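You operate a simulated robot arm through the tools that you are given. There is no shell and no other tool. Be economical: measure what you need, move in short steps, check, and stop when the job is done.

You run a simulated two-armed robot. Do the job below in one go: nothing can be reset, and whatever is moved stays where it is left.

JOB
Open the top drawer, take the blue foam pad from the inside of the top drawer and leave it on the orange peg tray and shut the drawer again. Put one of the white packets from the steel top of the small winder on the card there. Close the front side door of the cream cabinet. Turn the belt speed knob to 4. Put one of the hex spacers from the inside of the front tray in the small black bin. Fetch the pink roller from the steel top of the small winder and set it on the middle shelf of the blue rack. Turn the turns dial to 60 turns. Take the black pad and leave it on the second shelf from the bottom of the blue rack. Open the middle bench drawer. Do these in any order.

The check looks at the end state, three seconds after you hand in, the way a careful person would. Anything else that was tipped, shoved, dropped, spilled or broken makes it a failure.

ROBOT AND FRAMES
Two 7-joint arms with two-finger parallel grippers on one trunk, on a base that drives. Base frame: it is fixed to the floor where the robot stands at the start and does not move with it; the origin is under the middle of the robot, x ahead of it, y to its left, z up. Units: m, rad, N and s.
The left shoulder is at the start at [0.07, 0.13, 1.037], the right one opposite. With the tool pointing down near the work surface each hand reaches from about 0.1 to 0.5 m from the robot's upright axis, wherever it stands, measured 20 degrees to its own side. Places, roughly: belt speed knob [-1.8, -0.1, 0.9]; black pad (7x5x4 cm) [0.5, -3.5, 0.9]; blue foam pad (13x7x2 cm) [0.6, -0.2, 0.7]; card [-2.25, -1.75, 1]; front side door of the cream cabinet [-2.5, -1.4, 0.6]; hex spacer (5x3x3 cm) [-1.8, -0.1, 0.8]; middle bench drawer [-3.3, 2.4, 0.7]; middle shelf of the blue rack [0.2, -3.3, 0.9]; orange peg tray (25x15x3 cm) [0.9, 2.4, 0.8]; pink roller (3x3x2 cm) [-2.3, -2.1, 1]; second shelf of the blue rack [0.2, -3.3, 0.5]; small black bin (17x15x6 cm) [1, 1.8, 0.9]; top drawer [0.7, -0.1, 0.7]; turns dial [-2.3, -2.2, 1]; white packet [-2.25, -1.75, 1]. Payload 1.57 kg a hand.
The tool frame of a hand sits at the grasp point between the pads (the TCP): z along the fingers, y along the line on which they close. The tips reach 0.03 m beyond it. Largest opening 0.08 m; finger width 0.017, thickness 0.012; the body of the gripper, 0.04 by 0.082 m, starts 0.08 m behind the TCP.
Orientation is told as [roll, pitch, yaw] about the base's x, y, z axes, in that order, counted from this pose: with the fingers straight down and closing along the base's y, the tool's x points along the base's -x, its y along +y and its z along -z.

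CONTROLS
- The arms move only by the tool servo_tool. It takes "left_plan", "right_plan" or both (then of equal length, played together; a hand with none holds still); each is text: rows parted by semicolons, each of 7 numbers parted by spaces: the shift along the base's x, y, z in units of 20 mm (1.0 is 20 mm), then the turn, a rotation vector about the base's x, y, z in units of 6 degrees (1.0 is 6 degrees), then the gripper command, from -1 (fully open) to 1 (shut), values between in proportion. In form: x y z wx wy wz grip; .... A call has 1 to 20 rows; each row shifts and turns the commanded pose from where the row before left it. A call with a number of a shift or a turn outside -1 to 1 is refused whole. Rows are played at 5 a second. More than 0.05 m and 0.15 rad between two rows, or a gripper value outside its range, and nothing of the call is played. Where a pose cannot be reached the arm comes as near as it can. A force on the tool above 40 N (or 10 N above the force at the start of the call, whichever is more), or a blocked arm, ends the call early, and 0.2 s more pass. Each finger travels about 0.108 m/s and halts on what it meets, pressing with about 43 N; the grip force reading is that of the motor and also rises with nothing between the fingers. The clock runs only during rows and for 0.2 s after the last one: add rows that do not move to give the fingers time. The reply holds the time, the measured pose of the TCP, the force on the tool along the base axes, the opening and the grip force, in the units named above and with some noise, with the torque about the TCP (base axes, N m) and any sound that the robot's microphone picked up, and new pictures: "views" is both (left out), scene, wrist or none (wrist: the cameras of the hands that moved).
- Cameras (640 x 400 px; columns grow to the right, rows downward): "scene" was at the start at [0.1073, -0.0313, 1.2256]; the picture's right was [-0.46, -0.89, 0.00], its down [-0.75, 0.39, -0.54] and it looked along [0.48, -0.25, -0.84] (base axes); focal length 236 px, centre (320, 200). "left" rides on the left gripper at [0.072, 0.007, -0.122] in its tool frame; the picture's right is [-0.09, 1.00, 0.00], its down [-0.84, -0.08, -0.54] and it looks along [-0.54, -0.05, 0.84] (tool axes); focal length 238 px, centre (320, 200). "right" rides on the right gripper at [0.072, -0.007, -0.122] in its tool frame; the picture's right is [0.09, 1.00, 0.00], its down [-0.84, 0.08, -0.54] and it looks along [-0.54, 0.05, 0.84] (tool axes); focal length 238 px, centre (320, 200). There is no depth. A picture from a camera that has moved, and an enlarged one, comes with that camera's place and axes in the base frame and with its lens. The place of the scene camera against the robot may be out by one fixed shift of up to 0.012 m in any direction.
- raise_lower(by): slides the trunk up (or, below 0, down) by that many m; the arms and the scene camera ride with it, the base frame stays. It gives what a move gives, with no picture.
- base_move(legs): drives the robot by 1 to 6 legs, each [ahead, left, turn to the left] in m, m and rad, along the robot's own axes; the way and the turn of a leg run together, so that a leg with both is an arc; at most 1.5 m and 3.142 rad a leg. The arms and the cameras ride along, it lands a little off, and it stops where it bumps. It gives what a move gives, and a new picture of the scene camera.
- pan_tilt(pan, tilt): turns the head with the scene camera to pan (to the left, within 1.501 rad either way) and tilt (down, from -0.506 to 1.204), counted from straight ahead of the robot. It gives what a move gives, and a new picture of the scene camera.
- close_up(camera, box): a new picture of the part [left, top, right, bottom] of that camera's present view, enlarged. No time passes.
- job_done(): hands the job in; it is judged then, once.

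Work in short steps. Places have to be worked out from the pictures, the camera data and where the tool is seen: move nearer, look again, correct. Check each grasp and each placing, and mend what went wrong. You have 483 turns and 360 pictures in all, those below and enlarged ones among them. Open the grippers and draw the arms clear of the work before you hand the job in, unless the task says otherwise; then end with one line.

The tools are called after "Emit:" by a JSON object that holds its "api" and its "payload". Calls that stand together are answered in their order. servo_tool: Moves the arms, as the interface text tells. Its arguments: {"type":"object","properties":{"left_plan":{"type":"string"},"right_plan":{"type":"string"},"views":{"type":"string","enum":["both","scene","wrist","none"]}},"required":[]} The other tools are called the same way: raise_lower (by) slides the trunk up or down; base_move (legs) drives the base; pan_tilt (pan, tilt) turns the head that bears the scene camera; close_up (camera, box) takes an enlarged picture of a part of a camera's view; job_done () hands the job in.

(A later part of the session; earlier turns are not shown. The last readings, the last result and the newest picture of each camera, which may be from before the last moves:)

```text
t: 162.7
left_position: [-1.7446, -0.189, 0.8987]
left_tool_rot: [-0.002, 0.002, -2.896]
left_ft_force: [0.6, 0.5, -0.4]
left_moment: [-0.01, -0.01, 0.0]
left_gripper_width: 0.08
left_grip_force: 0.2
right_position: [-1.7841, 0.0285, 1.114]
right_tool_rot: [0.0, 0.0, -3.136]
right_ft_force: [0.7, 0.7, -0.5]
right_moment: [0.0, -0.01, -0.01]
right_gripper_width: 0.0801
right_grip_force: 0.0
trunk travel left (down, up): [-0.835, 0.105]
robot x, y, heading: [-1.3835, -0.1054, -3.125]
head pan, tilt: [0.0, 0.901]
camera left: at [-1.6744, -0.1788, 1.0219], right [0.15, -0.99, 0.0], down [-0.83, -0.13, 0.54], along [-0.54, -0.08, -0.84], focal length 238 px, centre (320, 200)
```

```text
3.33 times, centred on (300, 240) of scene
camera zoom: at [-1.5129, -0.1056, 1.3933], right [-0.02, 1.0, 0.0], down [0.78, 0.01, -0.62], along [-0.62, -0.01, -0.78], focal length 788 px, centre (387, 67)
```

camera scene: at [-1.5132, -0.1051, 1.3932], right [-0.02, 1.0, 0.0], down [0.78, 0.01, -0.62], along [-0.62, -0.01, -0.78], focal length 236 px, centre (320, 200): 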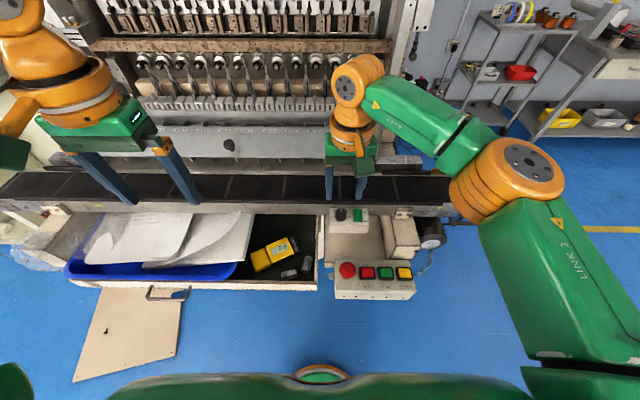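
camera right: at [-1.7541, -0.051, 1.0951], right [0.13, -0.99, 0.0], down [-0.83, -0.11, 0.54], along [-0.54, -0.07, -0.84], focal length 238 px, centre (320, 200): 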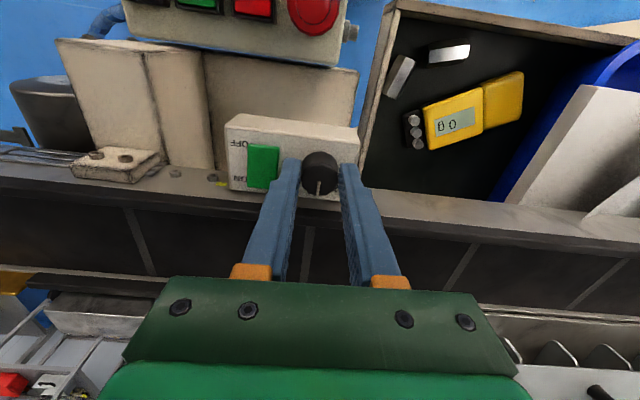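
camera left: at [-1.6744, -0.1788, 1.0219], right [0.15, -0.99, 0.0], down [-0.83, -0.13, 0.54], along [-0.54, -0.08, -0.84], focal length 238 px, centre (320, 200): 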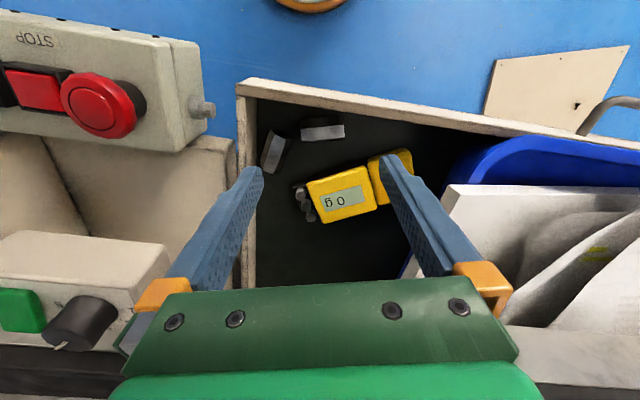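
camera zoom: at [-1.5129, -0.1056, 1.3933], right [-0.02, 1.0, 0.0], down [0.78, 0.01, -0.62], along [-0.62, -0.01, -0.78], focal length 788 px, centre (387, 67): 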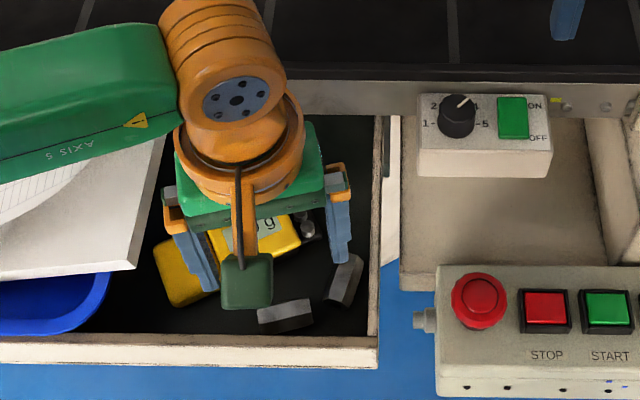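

Wrist view confirms the spacer at [-1.746, -0.191]. Turn 3° more and descend to z ≈ 0.805.

Emit:
{"api": "servo_tool", "payload": {"left_plan": "-0.1 -0.1 -0.9 0 0 0.5 -1; 0 0 -1 0 0 0 -1; 0 0 -1 0 0 0 -1; 0 0 -1 0 0 0 -1; 0 0 -0.4 0 0 0 -1; 0 0 -0.4 0 0 0 -1; 0 0 0 0 0 0 -1", "views": "wrist"}}

Emit:
{"api": "close_up", "payload": {"camera": "scene", "box": [220, 180, 380, 300]}}

```text
t: 163.8
left_position: [-1.7481, -0.1894, 0.8242]
left_tool_rot: [-0.015, -0.012, -2.845]
left_ft_force: [4.0, -1.1, 19.7]
left_moment: [0.77, 0.04, -0.05]
left_gripper_width: 0.0781
left_grip_force: 0.1
right_position: [-1.7812, 0.0278, 1.1164]
right_tool_rot: [-0.003, -0.003, -3.136]
right_ft_force: [-0.4, 0.1, -0.4]
right_moment: [-0.01, -0.03, 0.0]
right_gripper_width: 0.0803
right_grip_force: 0.0
trunk travel left (down, up): [-0.835, 0.105]
robot x, y, heading: [-1.3831, -0.1031, -3.127]
head pan, tilt: [0.0, 0.901]
stopped in row 5 (left hand): the force on the tool passed its limit at 47 N (the readings are from after the stop); the commanded pose is now the measured one
camera left: at [-1.676, -0.1769, 0.9461], right [0.2, -0.98, -0.01], down [-0.81, -0.18, 0.55], along [-0.54, -0.1, -0.83], focal length 238 px, centre (320, 200)
```

left: 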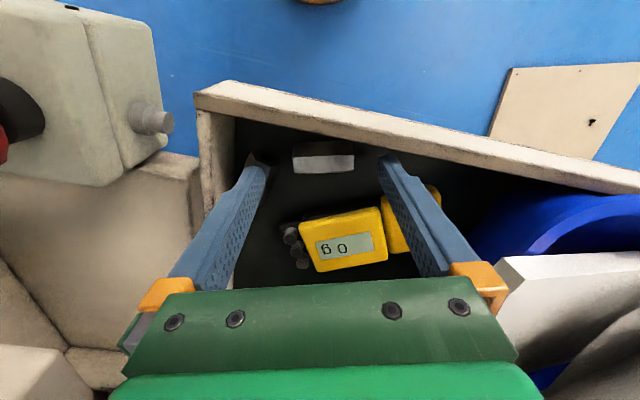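

```text
3.33 times, centred on (300, 240) of scene
camera zoom: at [-1.5069, -0.106, 1.394], right [-0.02, 1.0, 0.0], down [0.78, 0.01, -0.62], along [-0.62, -0.01, -0.78], focal length 788 px, centre (387, 67)
```

zoom: 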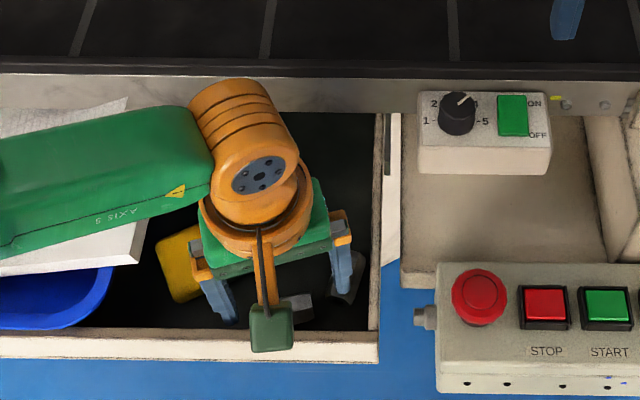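

The outer finger landed on the other spacer. I lift, and instead take the right spacer lengthwise (roughly along x), rotating the hand about 60°.

Emit:
{"api": "servo_tool", "payload": {"left_plan": "0 0 1 0 0 0 -1; 0 0 1 0 0 0 -1; 0 0 1 0 0 0 -1; -0.3 0.4 0.5 0 0 1 -1; -0.3 0.4 0.5 0 0 1 -1; -0.3 0.4 0 0 0 1 -1; -0.3 0.4 0 0 0 1 -1; -0.2 0.4 0 0 0 1 -1; 0 0.2 0 0 0 1 -1; 0 0 0 0 0 1 -1; 0 0 0 0 0 1 -1; 0 0 0 0 0 1 -1; 0 0 0 0 0 1 -1; 0 0 0 0 0 0.2 -1; 0 0 0 0 0 0 -1", "views": "wrist"}}

Emit:
{"api": "close_up", "payload": {"camera": "scene", "box": [220, 180, 380, 300]}}

```text
t: 167.0
left_position: [-1.7783, -0.146, 0.9011]
left_tool_rot: [-0.011, -0.009, -1.775]
left_ft_force: [-0.1, -0.4, 0.0]
left_moment: [-0.02, -0.02, 0.0]
left_gripper_width: 0.0799
left_grip_force: 0.0
right_position: [-1.784, 0.0282, 1.114]
right_tool_rot: [0.0, 0.002, -3.136]
right_ft_force: [-0.1, -0.2, 0.7]
right_moment: [0.0, -0.01, 0.02]
right_gripper_width: 0.0801
right_grip_force: 0.1
trunk travel left (down, up): [-0.835, 0.105]
robot x, y, heading: [-1.3826, -0.1053, -3.124]
head pan, tilt: [0.0, 0.901]
camera left: at [-1.7574, -0.0768, 1.0239], right [0.96, -0.29, -0.01], down [-0.24, -0.8, 0.55], along [-0.17, -0.52, -0.84], focal length 238 px, centre (320, 200)
```

left: 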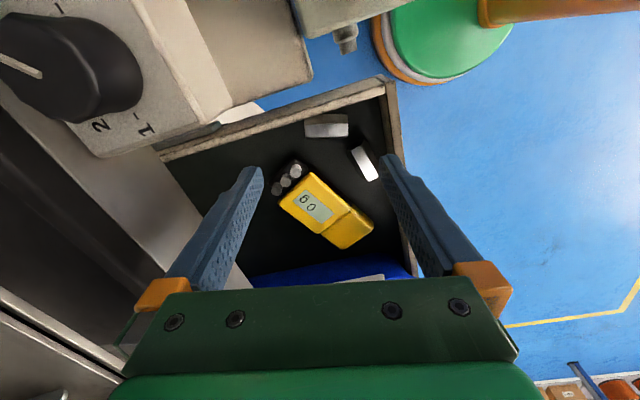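

```text
3.33 times, centred on (300, 240) of scene
camera zoom: at [-1.5131, -0.1055, 1.3932], right [-0.02, 1.0, 0.0], down [0.78, 0.01, -0.62], along [-0.62, -0.01, -0.78], focal length 788 px, centre (387, 67)
```

zoom: 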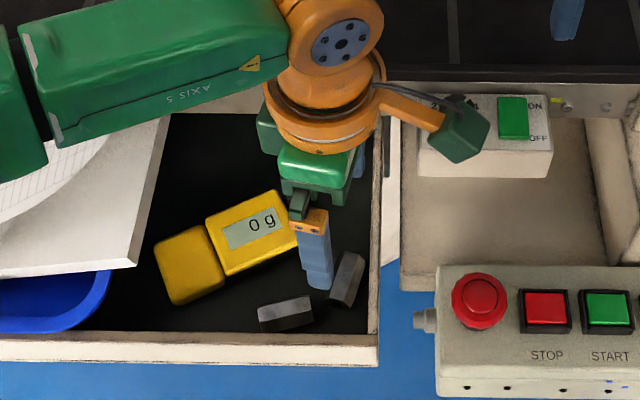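

The camera housing would come near the knob box on this side. I turn the wrist 180° the other way so the camera faces away from it.

Emit:
{"api": "servo_tool", "payload": {"left_plan": "0 0 1 0 0 -1 -1; 0 0 1 0 0 -1 -1; 0 0 1 0 0 -1 -1; 0 0 0 0 0 -1 -1; 0 0 0 0 0 -1 -1; 0 0 0 0 0 -1 -1; 0 0 0 0 0 -1 -1; 0 0 0 0 0 -1 -1; 0 0 0 0 0 -1 -1; 0 0 0 0 0 -1 -1; 0 0 0 0 0 -1 -1; 0 0 0 0 0 -1 -1; 0 0 0 0 0 -1 -1; 0 0 0 0 0 -1 -1; 0 0 0 0 0 -1 -1; 0 0 0 0 0 -1 -1; 0 0 0 0 0 -1 -1; 0 0 0 0 0 -1 -1; 0 0 0 0 0 -1 -1; 0 0 0 0 0 -1 -1", "views": "none"}}

Emit:
{"api": "servo_tool", "payload": {"left_plan": "0 0 0 0 0 -1 -1; 0 0 0 0 0 -1 -1; 0 0 0 0 0 -1 -1; 0 0 0 0 0 -1 -1; 0 0 0 0 0 -1 -1; 0 0 0 0 0 -1 -1; 0 0 0 0 0 -1 -1; 0 0 0 0 0 -1 -1; 0 0 0 0 0 -1 -1; 0 0 0 0 0 -1 -1; 0 0 0 0 0 0 -1", "views": "both"}}

```text
t: 171.2
left_position: [-1.7794, -0.1472, 0.9612]
left_tool_rot: [-0.01, -0.009, 2.41]
left_ft_force: [0.1, -0.2, -0.1]
left_moment: [0.04, -0.01, 0.02]
left_gripper_width: 0.0797
left_grip_force: 0.0
right_position: [-1.7852, 0.0284, 1.1146]
right_tool_rot: [0.0, 0.003, -3.137]
right_ft_force: [0.3, 0.5, -0.1]
right_moment: [0.02, 0.01, 0.0]
right_gripper_width: 0.0798
right_grip_force: 0.0
trunk travel left (down, up): [-0.835, 0.105]
robot x, y, heading: [-1.3826, -0.1045, -3.129]
head pan, tilt: [0.0, 0.901]
```

```text
t: 173.6
left_position: [-1.7511, -0.1617, 0.9524]
left_tool_rot: [-0.01, -0.01, 2.059]
left_ft_force: [-0.9, 0.3, -0.1]
left_moment: [-0.02, -0.02, 0.02]
left_gripper_width: 0.0801
left_grip_force: 0.1
left hand out of reach, approached as far as the arm can: row 3, 4, 5, 6, 7, 8, 9, 10
right_position: [-1.7844, 0.0291, 1.1141]
right_tool_rot: [-0.001, 0.001, -3.136]
right_ft_force: [0.2, 0.0, 0.0]
right_moment: [0.01, -0.03, -0.03]
right_gripper_width: 0.0798
right_grip_force: 0.0
trunk travel left (down, up): [-0.835, 0.105]
robot x, y, heading: [-1.3822, -0.1013, -3.122]
head pan, tilt: [0.0, 0.901]
camera scene: at [-1.5131, -0.1056, 1.3932], right [-0.02, 1.0, 0.0], down [0.78, 0.01, -0.62], along [-0.62, -0.01, -0.78], focal length 236 px, centre (320, 200)
camera left: at [-1.7247, -0.2311, 1.0744], right [-0.92, -0.38, -0.01], down [-0.33, 0.77, 0.55], along [-0.2, 0.51, -0.84], focal length 238 px, centre (320, 200)
```

scene: 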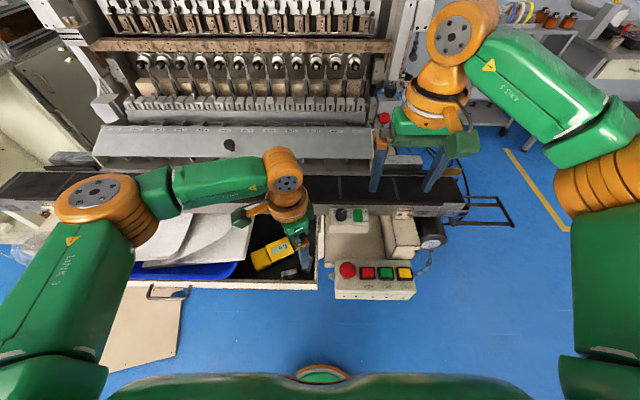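
left: 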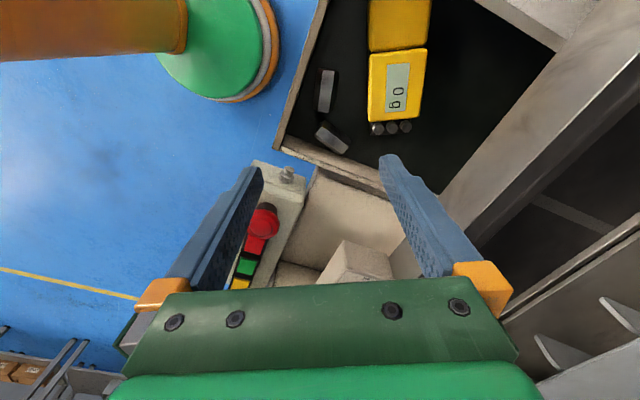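

The left wrist can't reach that. The right hand can turn that way, so I retract the left hand and use the right.

Emit:
{"api": "servo_tool", "payload": {"left_plan": "0 -1 1 0 0 1 -1; 0 -1 1 0 0 1 -1; 0 -1 1 0 0 1 -1; 0 -1 1 0 0 1 -1; 0 -1 1 0 0 1 -1; 0 -1 1 0 0 1 -1; 0 -1 1 0 0 1 -1; 0 -1 1 0 0 1 -1; 0.5 -1 1 0 0 1 -1; 0.5 0 0 0 0 1 -1; 0.5 0 0 0 0 0 -1; 0 0 0 0 0 0 -1", "views": "none"}}

Emit:
{"api": "servo_tool", "payload": {"right_plan": "0 -0.6 0 0 0 -1 -1; 0 -0.6 0 0 0 -1 -1; 0 -0.6 0 0 0 -1 -1; 0 -0.6 0 0 0 -1 -1; 0 -0.6 0 0 0 -1 -1; 0 -0.6 0 0 0 -1 -1; 0 -0.6 0 0 0 -1 -1; 0 -0.6 0 0 0 -1 -1; 0 -0.6 0 0 0 -1 -1; 0 -0.6 0 0 0 -1 -1; 0 -0.6 0 0 0 -1 -1; 0 -0.6 0 0 0 -1 -1; 0 -0.6 0 0 0 -1 -1; 0 -0.6 0 0 0 -1 -1; 0 -0.3 0 0 0 -1 -1; 0 0 0 0 0 -1 -1; 0 0 0 0 0 -1 -1; 0 0 0 0 0 0 -1", "views": "both"}}

```text
t: 176.2
left_position: [-1.7219, -0.3422, 1.1313]
left_tool_rot: [-0.011, -0.009, 3.106]
left_ft_force: [-1.0, 0.0, 0.6]
left_moment: [-0.01, 0.0, -0.02]
left_gripper_width: 0.0803
left_grip_force: 0.0
right_position: [-1.7844, 0.0283, 1.1153]
right_tool_rot: [-0.001, 0.001, -3.137]
right_ft_force: [-0.3, -0.5, 0.4]
right_moment: [0.01, 0.01, 0.0]
right_gripper_width: 0.0798
right_grip_force: 0.0
trunk travel left (down, up): [-0.835, 0.105]
robot x, y, heading: [-1.3827, -0.1062, -3.127]
head pan, tilt: [0.0, 0.901]
```

```text
t: 180.0
left_position: [-1.721, -0.343, 1.1322]
left_tool_rot: [-0.01, -0.009, 3.105]
left_ft_force: [0.6, -0.9, 0.5]
left_moment: [-0.02, 0.02, 0.02]
left_gripper_width: 0.0801
left_grip_force: 0.0
right_position: [-1.7844, -0.146, 1.1147]
right_tool_rot: [0.0, 0.002, 1.367]
right_ft_force: [-0.6, 0.3, 0.1]
right_moment: [0.02, -0.03, 0.01]
right_gripper_width: 0.0799
right_grip_force: 0.0
trunk travel left (down, up): [-0.835, 0.105]
robot x, y, heading: [-1.3848, -0.1037, -3.126]
head pan, tilt: [0.0, 0.901]
camera scene: at [-1.513, -0.1058, 1.3932], right [-0.02, 1.0, 0.0], down [0.78, 0.01, -0.62], along [-0.62, -0.01, -0.78], focal length 236 px, centre (320, 200)
camera right: at [-1.7933, -0.2163, 1.2374], right [-0.99, 0.11, 0.0], down [0.1, 0.84, 0.54], along [0.06, 0.54, -0.84], focal length 238 px, centre (320, 200)
```

scene: 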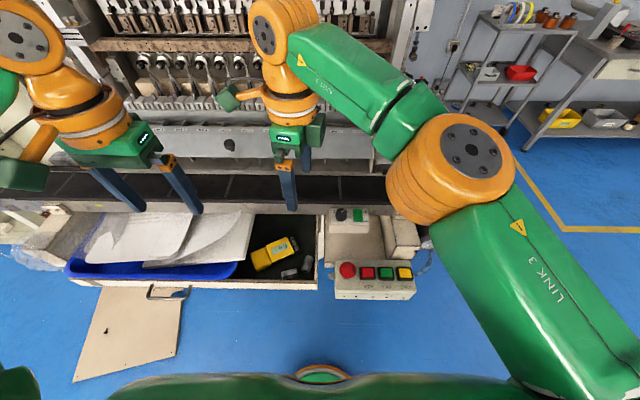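
right: 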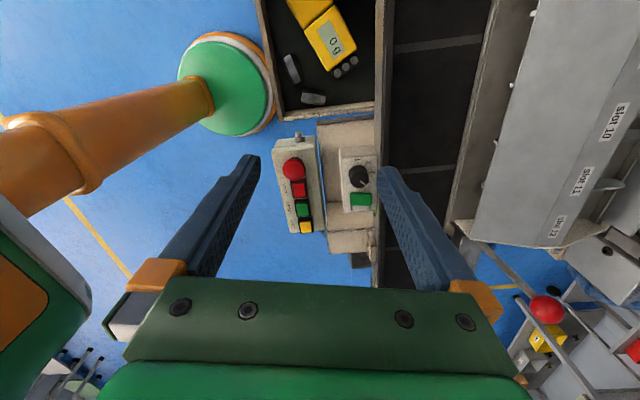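

Reached. Now descend to z ≈ 0.90 over the spacer and look.

Emit:
{"api": "servo_tool", "payload": {"right_plan": "0.1 0 -1 0 0 0 -1; 0.1 0 -1 0 0 0 -1; 0.1 0 -1 0 0 0 -1; 0.1 0 -1 0 0 0 -1; 0 0 -1 0 0 0 -1; 0 0 -1 0 0 0 -1; 0 0 -1 0 0 0 -1; 0 0 -1 0 0 0 -1; 0 0 -1 0 0 0 -1; 0 0 -1 0 0 0 -0.6; 0 0 -0.7 0 0 0 -0.6; 0 0 0 0 0 0 -0.6", "views": "wrist"}}

Emit:
{"api": "close_up", "payload": {"camera": "scene", "box": [220, 180, 380, 300]}}

```text
t: 182.6
left_position: [-1.7199, -0.3425, 1.1326]
left_tool_rot: [-0.011, -0.009, 3.105]
left_ft_force: [-0.1, -0.4, -0.6]
left_moment: [-0.02, -0.02, 0.02]
left_gripper_width: 0.0803
left_grip_force: 0.1
right_position: [-1.7764, -0.1455, 0.9006]
right_tool_rot: [0.002, 0.001, 1.367]
right_ft_force: [-0.1, -0.6, -0.6]
right_moment: [0.01, 0.01, 0.01]
right_gripper_width: 0.064
right_grip_force: 0.1
trunk travel left (down, up): [-0.835, 0.105]
robot x, y, heading: [-1.3823, -0.103, -3.127]
head pan, tilt: [0.0, 0.901]
camera right: at [-1.7854, -0.2168, 1.0228], right [-0.99, 0.11, 0.0], down [0.09, 0.84, 0.54], along [0.06, 0.54, -0.84], focal length 238 px, centre (320, 200)
```

right: 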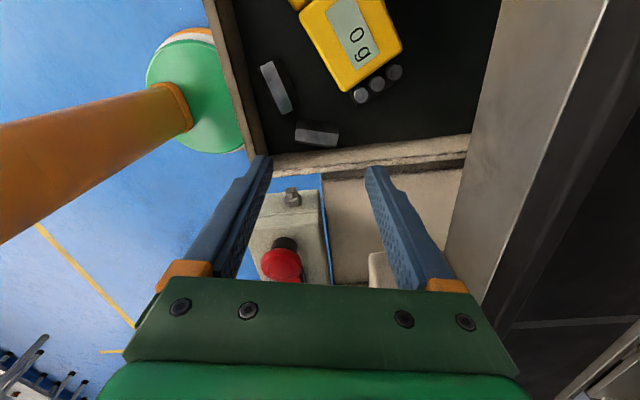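

```text
3.33 times, centred on (300, 240) of scene
camera zoom: at [-1.513, -0.1057, 1.3932], right [-0.02, 1.0, 0.0], down [0.78, 0.01, -0.62], along [-0.62, -0.01, -0.78], focal length 788 px, centre (387, 67)
```

zoom: 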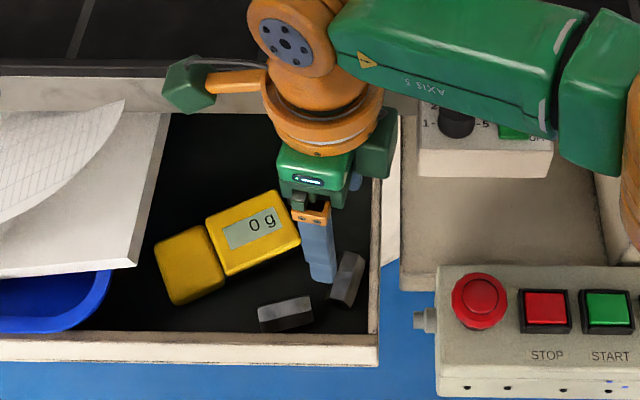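

Aligned at [-1.774, -0.1435]. Descend to z ≈ 0.802 and close.

Emit:
{"api": "servo_tool", "payload": {"right_plan": "0.1 0.1 -1 0 0 0 -0.6; 0 0 -1 0 0 0 -0.6; 0 0 -1 0 0 0 -0.6; 0 0 -1 0 0 0 -0.6; 0 0 -0.5 0 0 0 -0.6; 0 0 -0.4 0 0 0 -0.6; 0 0 0 0 0 0 -0.6", "views": "wrist"}}

Emit:
{"api": "close_up", "payload": {"camera": "scene", "box": [220, 180, 380, 300]}}

```text
t: 184.2
left_position: [-1.7207, -0.3424, 1.1324]
left_tool_rot: [-0.011, -0.007, 3.105]
left_ft_force: [-0.3, -0.6, 0.6]
left_moment: [0.02, 0.0, 0.0]
left_gripper_width: 0.0797
left_grip_force: 0.1
right_position: [-1.7755, -0.1453, 0.8207]
right_tool_rot: [-0.001, 0.001, 1.367]
right_ft_force: [0.2, -0.2, 0.4]
right_moment: [0.01, -0.01, 0.03]
right_gripper_width: 0.0638
right_grip_force: 0.0
right hand out of reach, approached as far as the arm can: row 5, 6
trunk travel left (down, up): [-0.835, 0.105]
robot x, y, heading: [-1.3806, -0.1051, -3.124]
head pan, tilt: [0.0, 0.901]
camera right: at [-1.7833, -0.2148, 0.9431], right [-0.99, 0.11, 0.0], down [0.09, 0.84, 0.54], along [0.06, 0.54, -0.84], focal length 238 px, centre (320, 200)
```

right: 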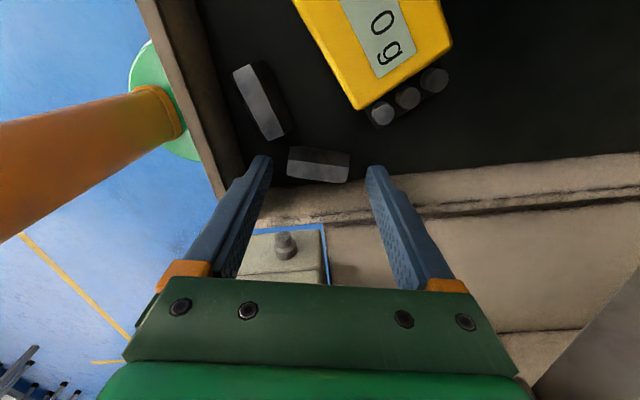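

```text
3.33 times, centred on (300, 240) of scene
camera zoom: at [-1.513, -0.1059, 1.3932], right [-0.02, 1.0, 0.0], down [0.78, 0.01, -0.62], along [-0.62, -0.01, -0.78], focal length 788 px, centre (387, 67)
```

zoom: 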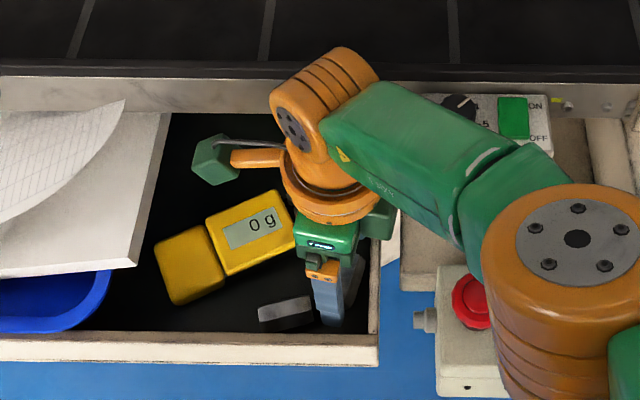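

The arm is at its limit for depth, so I lower the trunk 0.02 m instead.

Emit:
{"api": "raise_lower", "payload": {"by": -0.02}}

Emit:
{"api": "servo_tool", "payload": {"right_plan": "0 0 0 0 0 0 -0.6", "views": "wrist"}}

```text
t: 184.8
left_position: [-1.7202, -0.3415, 1.1136]
left_tool_rot: [-0.01, -0.011, 3.105]
left_ft_force: [0.1, 0.9, -0.3]
left_moment: [0.03, 0.02, -0.03]
left_gripper_width: 0.08
left_grip_force: 0.1
right_position: [-1.7748, -0.144, 0.803]
right_tool_rot: [0.004, 0.003, 1.366]
right_ft_force: [2.2, 4.2, 11.1]
right_moment: [0.12, -0.5, 0.15]
right_gripper_width: 0.0655
right_grip_force: 1.0
trunk travel left (down, up): [-0.816, 0.124]
robot x, y, heading: [-1.3829, -0.1056, -3.121]
head pan, tilt: [0.0, 0.901]
stopped: the force on the tool passed its limit at 42 N (the readings are from after the stop); the commanded pose is now the measured one
```

```text
t: 185.2
left_position: [-1.7198, -0.341, 1.114]
left_tool_rot: [-0.009, -0.01, 3.106]
left_ft_force: [-0.3, 0.9, 0.8]
left_moment: [0.03, -0.04, -0.02]
left_gripper_width: 0.0799
left_grip_force: 0.1
right_position: [-1.7726, -0.1431, 0.8028]
right_tool_rot: [0.005, 0.003, 1.368]
right_ft_force: [1.5, 3.2, 6.9]
right_moment: [0.07, -0.35, 0.09]
right_gripper_width: 0.0654
right_grip_force: 0.8
trunk travel left (down, up): [-0.816, 0.124]
robot x, y, heading: [-1.3826, -0.1026, -3.125]
head pan, tilt: [0.0, 0.901]
camera right: at [-1.7828, -0.2141, 0.926], right [-0.99, 0.11, 0.0], down [0.1, 0.84, 0.54], along [0.06, 0.54, -0.84], focal length 238 px, centre (320, 200)
```

right: 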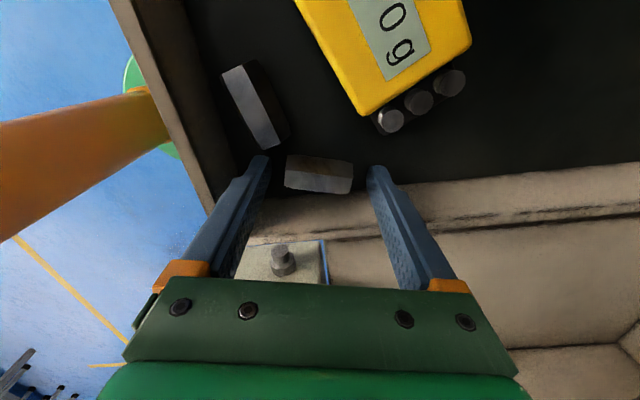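

Tips touched the floor (z ≈ 0.773). I ease up 2 mm and close.

Emit:
{"api": "servo_tool", "payload": {"right_plan": "0 0 0.1 0 0 0 -0.6; 0 0 0 0 0 0 0; 0 0 0 0 0 0 1; 0 0 0 0 0 0 1; 0 0 0 0 0 0 1; 0 0 0.5 0 0 0 1; 0 0 1 0 0 0 1; 0 0 1 0 0 0 1; 0 0 0 0 0 0 1", "views": "wrist"}}

Emit:
{"api": "close_up", "payload": {"camera": "scene", "box": [220, 180, 380, 300]}}

```text
t: 187.2
left_position: [-1.7209, -0.343, 1.1119]
left_tool_rot: [-0.011, -0.007, 3.105]
left_ft_force: [0.5, -0.5, -1.3]
left_moment: [0.01, -0.04, -0.01]
left_gripper_width: 0.08
left_grip_force: 0.0
right_position: [-1.776, -0.1451, 0.8529]
right_tool_rot: [0.002, 0.003, 1.367]
right_ft_force: [-0.2, 0.6, -1.2]
right_moment: [0.01, 0.02, 0.0]
right_gripper_width: 0.0411
right_grip_force: 43.0
trunk travel left (down, up): [-0.816, 0.124]
robot x, y, heading: [-1.381, -0.1054, -3.124]
head pan, tilt: [0.0, 0.901]
camera right: at [-1.7841, -0.2143, 0.9777], right [-0.99, 0.11, 0.0], down [0.1, 0.84, 0.54], along [0.06, 0.54, -0.84], focal length 238 px, centre (320, 200)
```

right: 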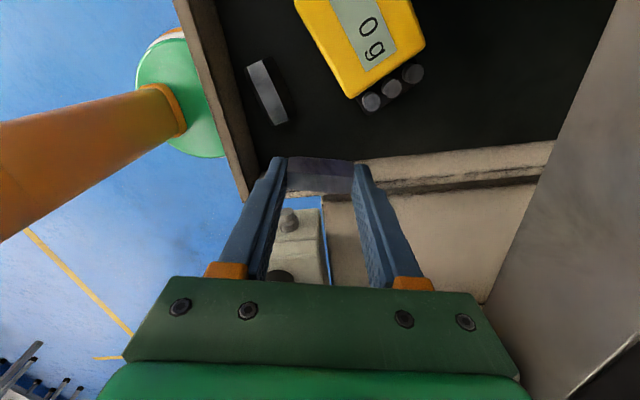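

```text
3.33 times, centred on (300, 240) of scene
camera zoom: at [-1.5135, -0.1057, 1.3737], right [-0.02, 1.0, 0.0], down [0.78, 0.01, -0.62], along [-0.62, -0.01, -0.78], focal length 788 px, centre (387, 67)
```

zoom: 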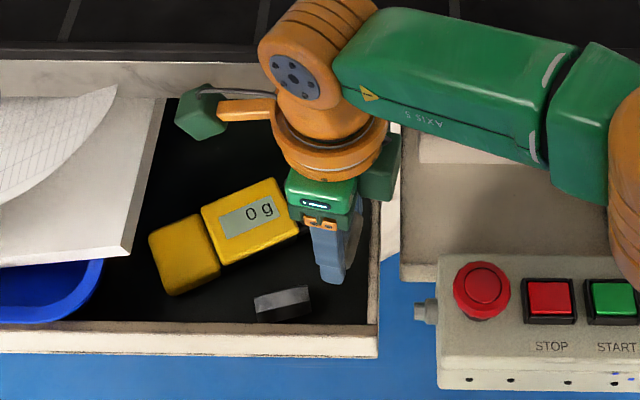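

Spacer held (41 mm). I lift it clear and drive back.

Emit:
{"api": "servo_tool", "payload": {"right_plan": "0 0 1 0 0 0 1; 0 0 1 0 0 0 1; 0 0 1 0 0 0 1; 0 0 1 0 0 0 1; 0 0 1 0 0 0 1; 0 0 1 0 0 0 1; 0 0 1 0 0 0 1; 0 0 1 0 0 0 1; 0 0.5 1 0 0 1 1; 0 0.5 1 0 0 1 1; 0.5 0.5 1 0 0 1 1; 0.5 0.5 0 0 0 1 1; 0.5 0.5 0 0 0 1 1; 0.5 0.5 0 0 0 1 1; 0 0.5 0 0 0 1 1; 0 0.5 0 0 0 1 1; 0 0.5 0 0 0 1 1; 0 0.5 0 0 0 1 1; 0 0 0 0 0 0 1", "views": "none"}}

Emit:
{"api": "base_move", "payload": {"legs": [[-0.4, 0, 0]]}}

Emit:
{"api": "close_up", "payload": {"camera": "right", "box": [160, 80, 480, 300]}}

```text
t: 191.2
left_position: [-1.7212, -0.3417, 1.1126]
left_tool_rot: [-0.01, -0.008, 3.106]
left_ft_force: [-1.0, -0.9, 0.9]
left_moment: [-0.01, 0.01, 0.04]
left_gripper_width: 0.08
left_grip_force: 0.0
right_position: [-1.7352, -0.0441, 1.0744]
right_tool_rot: [0.003, 0.0, 2.417]
right_ft_force: [0.5, -0.2, -0.8]
right_moment: [-0.03, 0.03, -0.03]
right_gripper_width: 0.0412
right_grip_force: 42.5
trunk travel left (down, up): [-0.816, 0.124]
robot x, y, heading: [-1.3852, -0.1017, -3.129]
head pan, tilt: [0.0, 0.901]
```

```text
t: 193.7
left_position: [-1.3234, -0.3351, 1.1116]
left_tool_rot: [-0.011, -0.005, 3.103]
left_ft_force: [0.1, -0.4, -0.2]
left_moment: [-0.02, 0.0, -0.01]
left_gripper_width: 0.0798
left_grip_force: 0.1
right_position: [-1.3374, -0.0377, 1.073]
right_tool_rot: [-0.001, 0.002, 2.413]
right_ft_force: [-0.2, -0.7, -0.7]
right_moment: [-0.02, -0.02, 0.01]
right_gripper_width: 0.041
right_grip_force: 43.2
trunk travel left (down, up): [-0.816, 0.124]
robot x, y, heading: [-0.9825, -0.0978, -3.125]
head pan, tilt: [0.0, 0.901]
camera scene: at [-1.1159, -0.0993, 1.3735], right [-0.01, 1.0, 0.0], down [0.78, 0.01, -0.62], along [-0.62, -0.01, -0.78], focal length 236 px, centre (320, 200)
```

scene: 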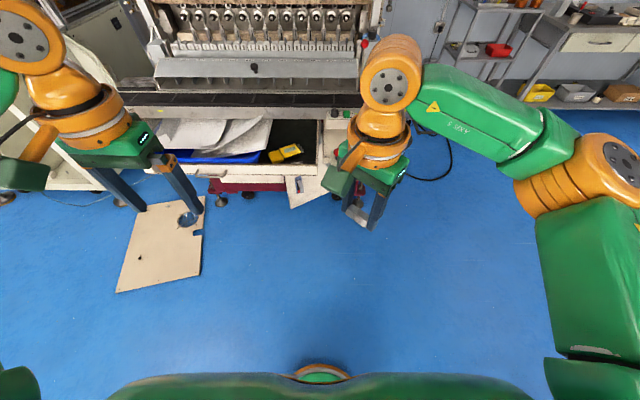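

```text
1.82 times, centred on (320, 190) of right
camera zoom: at [-1.2806, -0.0792, 1.1965], right [-0.59, -0.8, 0.0], down [-0.68, 0.5, 0.54], along [-0.43, 0.32, -0.84], focal length 433 px, centre (320, 218)
```

zoom: 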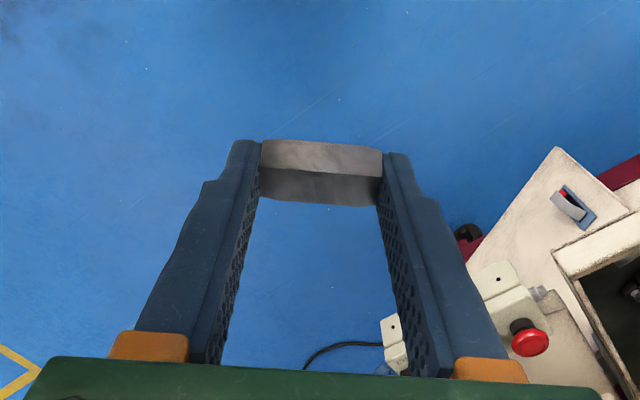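

The spacer is gripped well. I turn round and drive toward the white stand with the black bin.

Emit:
{"api": "base_move", "payload": {"legs": [[0, 0, 3.12], [0, 1.05, 0], [0, 1.0, 0], [1.1, 0, 0]]}}

Emit:
{"api": "pan_tilt", "payload": {"pan": -0.2, "tilt": 0.6}}

```text
t: 216.4
left_position: [0.4405, 2.1763, 1.1123]
left_tool_rot: [-0.01, -0.01, -0.055]
left_ft_force: [-0.1, 0.0, -0.2]
left_moment: [0.0, -0.02, 0.01]
left_gripper_width: 0.08
left_grip_force: 0.1
right_position: [0.4488, 1.88, 1.0752]
right_tool_rot: [0.001, 0.001, -0.746]
right_ft_force: [0.6, -0.2, -1.4]
right_moment: [0.03, -0.01, 0.01]
right_gripper_width: 0.0414
right_grip_force: 43.1
trunk travel left (down, up): [-0.816, 0.124]
robot x, y, heading: [0.1007, 1.9433, -0.003]
head pan, tilt: [0.0, 0.901]
camera scene: at [0.2185, 1.9458, 1.3738], right [0.0, -1.0, 0.0], down [-0.78, 0.0, -0.62], along [0.62, 0.0, -0.78], focal length 236 px, centre (320, 200)
```

scene: 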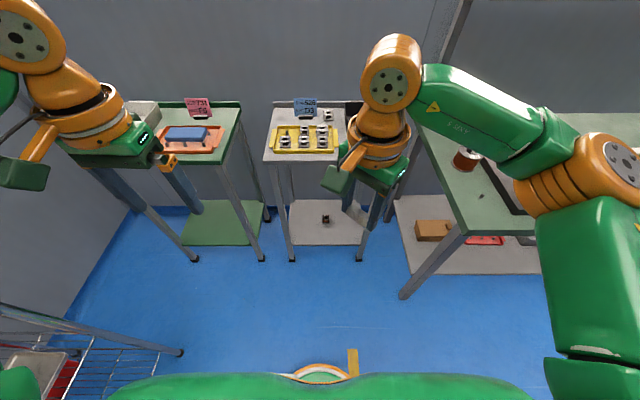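

```text
t: 217.2
left_position: [0.4409, 2.1768, 1.1127]
left_tool_rot: [-0.009, -0.008, -0.058]
left_ft_force: [0.2, 0.1, -0.6]
left_moment: [-0.01, -0.02, 0.03]
left_gripper_width: 0.0803
left_grip_force: 0.0
right_position: [0.4492, 1.8798, 1.0742]
right_tool_rot: [0.001, 0.004, -0.747]
right_ft_force: [-0.1, 0.2, -0.9]
right_moment: [0.0, -0.01, 0.02]
right_gripper_width: 0.0411
right_grip_force: 42.8
trunk travel left (down, up): [-0.816, 0.124]
robot x, y, heading: [0.1003, 1.9446, -0.002]
head pan, tilt: [-0.201, 0.6]
camera scene: at [0.2305, 1.9282, 1.3985], right [-0.2, -0.98, 0.0], down [-0.55, 0.11, -0.82], along [0.81, -0.17, -0.57], focal length 236 px, centre (320, 200)
```

scene: 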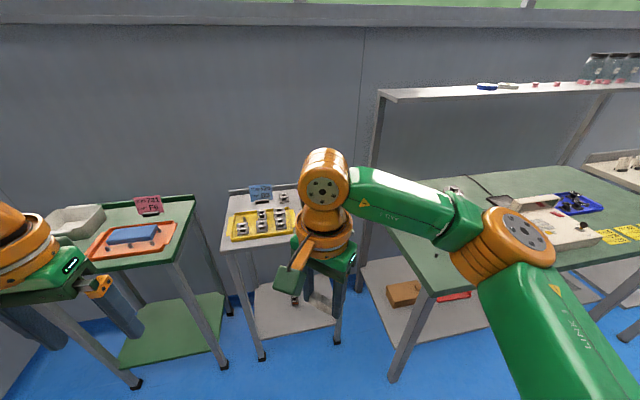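

The pad still sits well. The bin is near [0.97, 1.78], hidden by the arm. I drive ahead 0.4 m and 0.07 right at the present height.

Emit:
{"api": "base_move", "payload": {"legs": [[0.38, -0.07, 0]]}}

Emit:
{"api": "pan_tilt", "payload": {"pan": -0.3, "tilt": 0.9}}

Emit:
{"api": "servo_tool", "payload": {"right_plan": "0 0 0 0 0 0 1", "views": "wrist"}}

```text
t: 219.6
left_position: [0.819, 2.1051, 1.1135]
left_tool_rot: [-0.011, -0.008, -0.057]
left_ft_force: [0.0, -0.3, 0.3]
left_moment: [-0.04, 0.0, 0.02]
left_gripper_width: 0.0798
left_grip_force: 0.1
right_position: [0.8267, 1.8072, 1.0759]
right_tool_rot: [0.002, 0.002, -0.75]
right_ft_force: [0.3, 0.3, -0.7]
right_moment: [0.01, 0.01, -0.02]
right_gripper_width: 0.0411
right_grip_force: 42.6
trunk travel left (down, up): [-0.816, 0.124]
robot x, y, heading: [0.476, 1.8737, -0.007]
head pan, tilt: [-0.201, 0.6]
camera scene: at [0.6067, 1.856, 1.3988], right [-0.2, -0.98, 0.0], down [-0.55, 0.12, -0.83], along [0.81, -0.17, -0.56], focal length 236 px, centre (320, 200)
```

scene: 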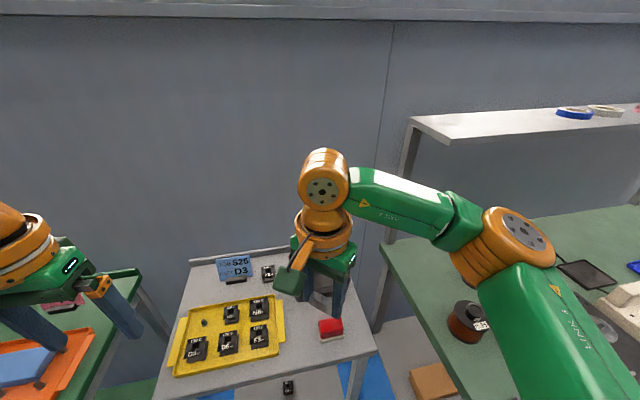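

```text
t: 220.4
left_position: [0.8199, 2.1033, 1.1124]
left_tool_rot: [-0.01, -0.008, -0.057]
left_ft_force: [0.3, 0.0, 0.0]
left_moment: [0.01, -0.01, -0.05]
left_gripper_width: 0.0801
left_grip_force: 0.0
right_position: [0.8281, 1.8063, 1.0727]
right_tool_rot: [0.002, 0.005, -0.749]
right_ft_force: [-0.3, -0.2, -0.3]
right_moment: [0.04, 0.03, -0.02]
right_gripper_width: 0.0408
right_grip_force: 42.6
trunk travel left (down, up): [-0.816, 0.124]
robot x, y, heading: [0.4755, 1.8727, -0.006]
head pan, tilt: [-0.3, 0.901]
camera scene: at [0.5947, 1.8509, 1.3738], right [-0.3, -0.95, 0.0], down [-0.75, 0.23, -0.62], along [0.59, -0.19, -0.78], focal length 236 px, centre (320, 200)
```

scene: 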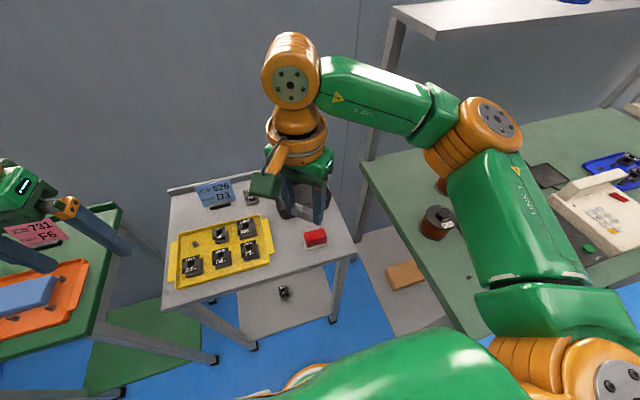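

```text
t: 220.8
left_position: [0.8187, 2.1052, 1.1129]
left_tool_rot: [-0.009, -0.009, -0.058]
left_ft_force: [-0.9, 0.2, 0.5]
left_moment: [0.01, 0.01, 0.01]
left_gripper_width: 0.0801
left_grip_force: 0.1
right_position: [0.8285, 1.806, 1.0743]
right_tool_rot: [0.002, 0.002, -0.749]
right_ft_force: [0.2, 0.0, -1.4]
right_moment: [0.05, 0.03, 0.02]
right_gripper_width: 0.041
right_grip_force: 43.0
trunk travel left (down, up): [-0.816, 0.124]
robot x, y, heading: [0.4801, 1.8692, -0.004]
head pan, tilt: [-0.3, 0.901]
camera right: at [0.77, 1.8513, 1.1971], right [0.61, 0.79, 0.0], down [0.67, -0.51, 0.54], along [0.43, -0.33, -0.84], focal length 238 px, centre (320, 200)
```

right: 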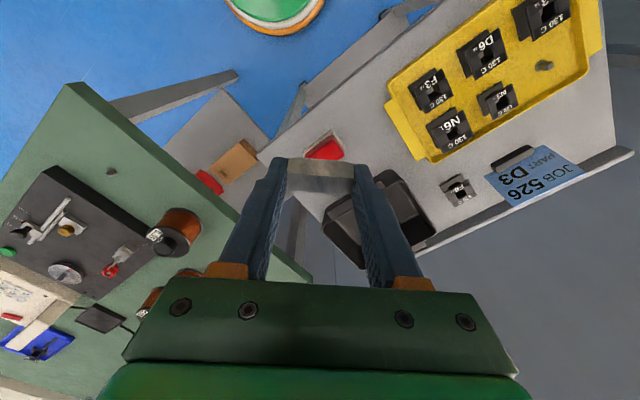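

Bin centre ≈ [1.03, 1.775]. I move the base 0.06 ahead and extend the hand over the bin, then look.

Emit:
{"api": "base_move", "payload": {"legs": [[0.06, 0, 0]]}}

Emit:
{"api": "servo_tool", "payload": {"right_plan": "0.9 -0.15 -0.5 0 0 0 1; 0.9 -0.15 -0.5 0 0 0 1; 0.9 -0.2 -0.5 0 0 0 1; 0.9 -0.2 -0.5 0 0 0 1; 0.9 -0.2 -0.5 0 0 0 1; 0.9 -0.2 -0.5 0 0 0 1; 0.9 -0.2 -0.5 0 0 0 1; 0 0 0 0 0 0 1", "views": "both"}}

```text
t: 221.8
left_position: [0.8728, 2.1049, 1.1152]
left_tool_rot: [-0.009, -0.014, -0.055]
left_ft_force: [-0.1, -0.5, 0.1]
left_moment: [0.01, -0.04, 0.02]
left_gripper_width: 0.0797
left_grip_force: 0.2
right_position: [0.8809, 1.8056, 1.0753]
right_tool_rot: [0.007, -0.002, -0.747]
right_ft_force: [-1.0, 0.2, -0.1]
right_moment: [-0.02, -0.04, 0.02]
right_gripper_width: 0.0409
right_grip_force: 43.0
trunk travel left (down, up): [-0.816, 0.124]
robot x, y, heading: [0.5332, 1.8734, -0.006]
head pan, tilt: [-0.3, 0.901]
camera scene: at [0.6458, 1.8507, 1.3746], right [-0.3, -0.95, 0.0], down [-0.74, 0.24, -0.63], along [0.6, -0.19, -0.78], focal length 236 px, centre (320, 200)
```

scene: 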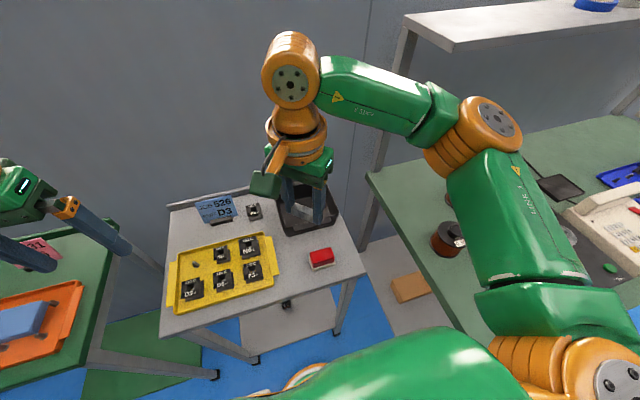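

```text
t: 223.6
left_position: [0.8778, 2.1045, 1.1122]
left_tool_rot: [-0.01, -0.009, -0.057]
left_ft_force: [0.4, 0.8, -0.6]
left_moment: [0.03, -0.02, 0.0]
left_gripper_width: 0.0801
left_grip_force: 0.1
right_position: [1.0129, 1.7796, 1.0037]
right_tool_rot: [0.0, 0.001, -0.746]
right_ft_force: [0.0, -1.0, -0.6]
right_moment: [0.02, 0.04, -0.02]
right_gripper_width: 0.041
right_grip_force: 43.2
trunk travel left (down, up): [-0.816, 0.124]
robot x, y, heading: [0.5369, 1.8713, -0.006]
head pan, tilt: [-0.3, 0.901]
camera scene: at [0.6538, 1.8507, 1.3738], right [-0.3, -0.95, 0.0], down [-0.75, 0.23, -0.62], along [0.59, -0.19, -0.78], focal length 236 px, centre (320, 200)
camera right: at [0.9551, 1.8248, 1.1272], right [0.61, 0.79, 0.0], down [0.67, -0.51, 0.54], along [0.43, -0.33, -0.84], focal length 238 px, centre (320, 200)
```

scene: 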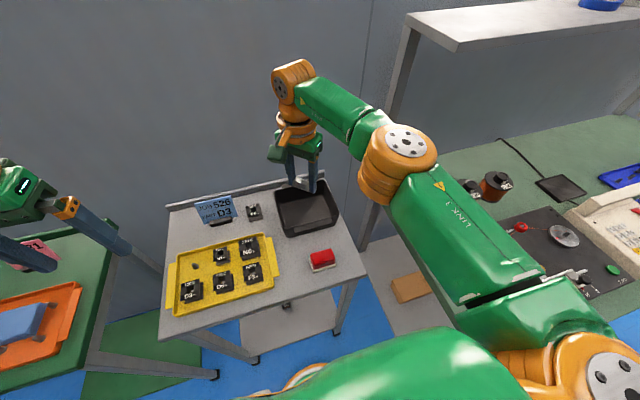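
right: 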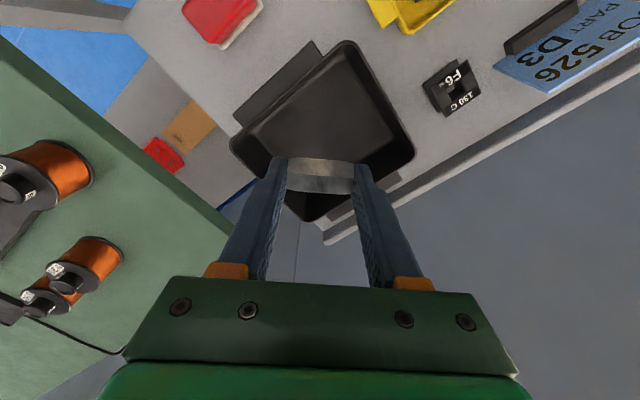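

The hand is directly over the bin. Lower into it and release.

Emit:
{"api": "servo_tool", "payload": {"right_plan": "0 0.1 -1 0 0 0 1; 0 0 -1 0 0 0 1; 0 0 -1 0 0 0 1; 0 0 -1 0 0 0 1; 0 0 -0.7 0 0 0 1; 0 0 0 0 0 0 1", "views": "both"}}

```text
t: 225.0
left_position: [0.8792, 2.1042, 1.1122]
left_tool_rot: [-0.011, -0.009, -0.056]
left_ft_force: [-0.1, -0.2, 0.0]
left_moment: [-0.01, -0.01, -0.02]
left_gripper_width: 0.0801
left_grip_force: 0.0
right_position: [1.014, 1.7818, 0.9106]
right_tool_rot: [0.001, 0.002, -0.747]
right_ft_force: [-0.3, 1.0, -1.6]
right_moment: [-0.01, 0.01, 0.0]
right_gripper_width: 0.0411
right_grip_force: 42.8
trunk travel left (down, up): [-0.816, 0.124]
robot x, y, heading: [0.5374, 1.8732, -0.007]
head pan, tilt: [-0.3, 0.901]
camera scene: at [0.6541, 1.8507, 1.3738], right [-0.3, -0.95, 0.0], down [-0.75, 0.23, -0.62], along [0.59, -0.19, -0.78], focal length 236 px, centre (320, 200)
camera right: at [0.9557, 1.827, 1.033], right [0.61, 0.79, 0.0], down [0.67, -0.51, 0.54], along [0.43, -0.33, -0.84], focal length 238 px, centre (320, 200)
```

scene: 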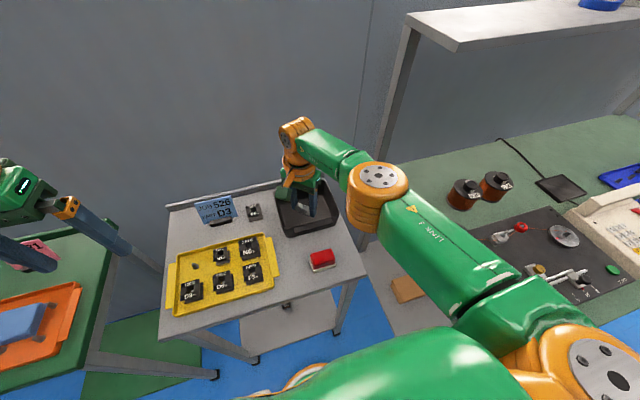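
right: 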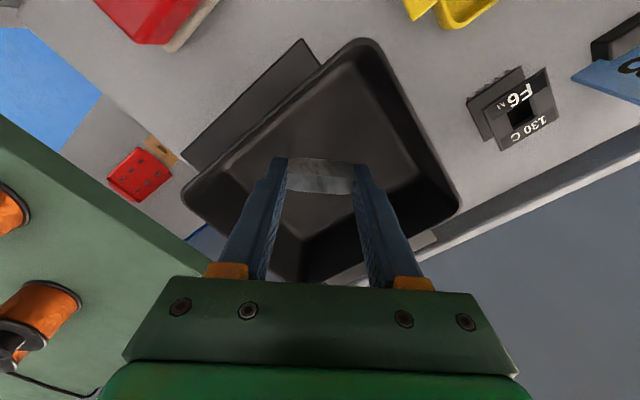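

Inside the bin. A little lower, then open gently and rise.

Emit:
{"api": "servo_tool", "payload": {"right_plan": "0 0 -0.4 0 0 0 1; 0 0 -0.3 0 0 0 1; 0 0 0 0 0 0 0.5; 0 0 0 0 0 0 -0.3; 0 0 0 0 0 0 -0.5; 0 0 1 0 0 0 -0.5; 0 0 1 0 0 0 -0.5; 0 0 1 0 0 0 -0.5; 0 0 1 0 0 0 -1; 0 0 1 0 0 0 -1; -0.5 0 1 0 0 0.5 -1; -0.5 0 1 0 0 0.5 -1; 0 0 0 0 0 0 -1", "views": "both"}}

```text
t: 227.8
left_position: [0.8789, 2.104, 1.1123]
left_tool_rot: [-0.009, -0.009, -0.056]
left_ft_force: [-0.1, -0.6, -0.4]
left_moment: [-0.01, 0.0, 0.02]
left_gripper_width: 0.0801
left_grip_force: 0.1
right_position: [1.0088, 1.7858, 1.039]
right_tool_rot: [0.001, 0.004, -0.642]
right_ft_force: [0.9, -0.3, -0.3]
right_moment: [-0.02, 0.0, 0.01]
right_gripper_width: 0.08
right_grip_force: 0.0
right hand out of reach, approached as far as the arm can: row 11, 12
trunk travel left (down, up): [-0.816, 0.124]
robot x, y, heading: [0.5391, 1.8725, -0.004]
head pan, tilt: [-0.3, 0.901]
camera scene: at [0.6541, 1.8508, 1.3738], right [-0.3, -0.95, 0.0], down [-0.75, 0.23, -0.62], along [0.59, -0.19, -0.78], focal length 236 px, centre (320, 200)
camera right: at [0.9474, 1.8246, 1.1615], right [0.52, 0.85, 0.0], down [0.72, -0.44, 0.54], along [0.46, -0.28, -0.84], focal length 238 px, centre (320, 200)
```

scene: 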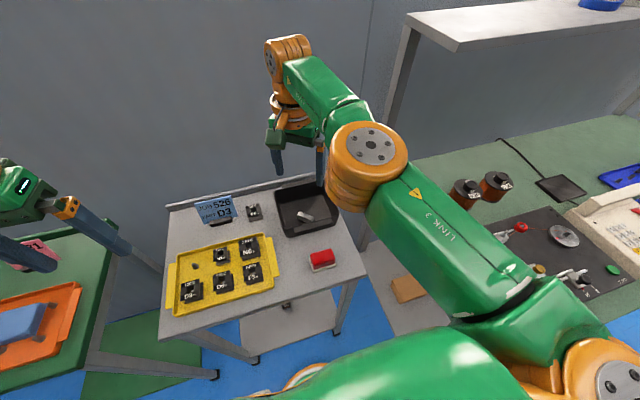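
right: 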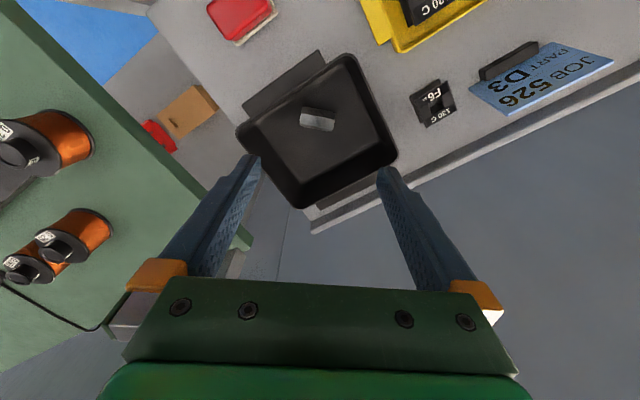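

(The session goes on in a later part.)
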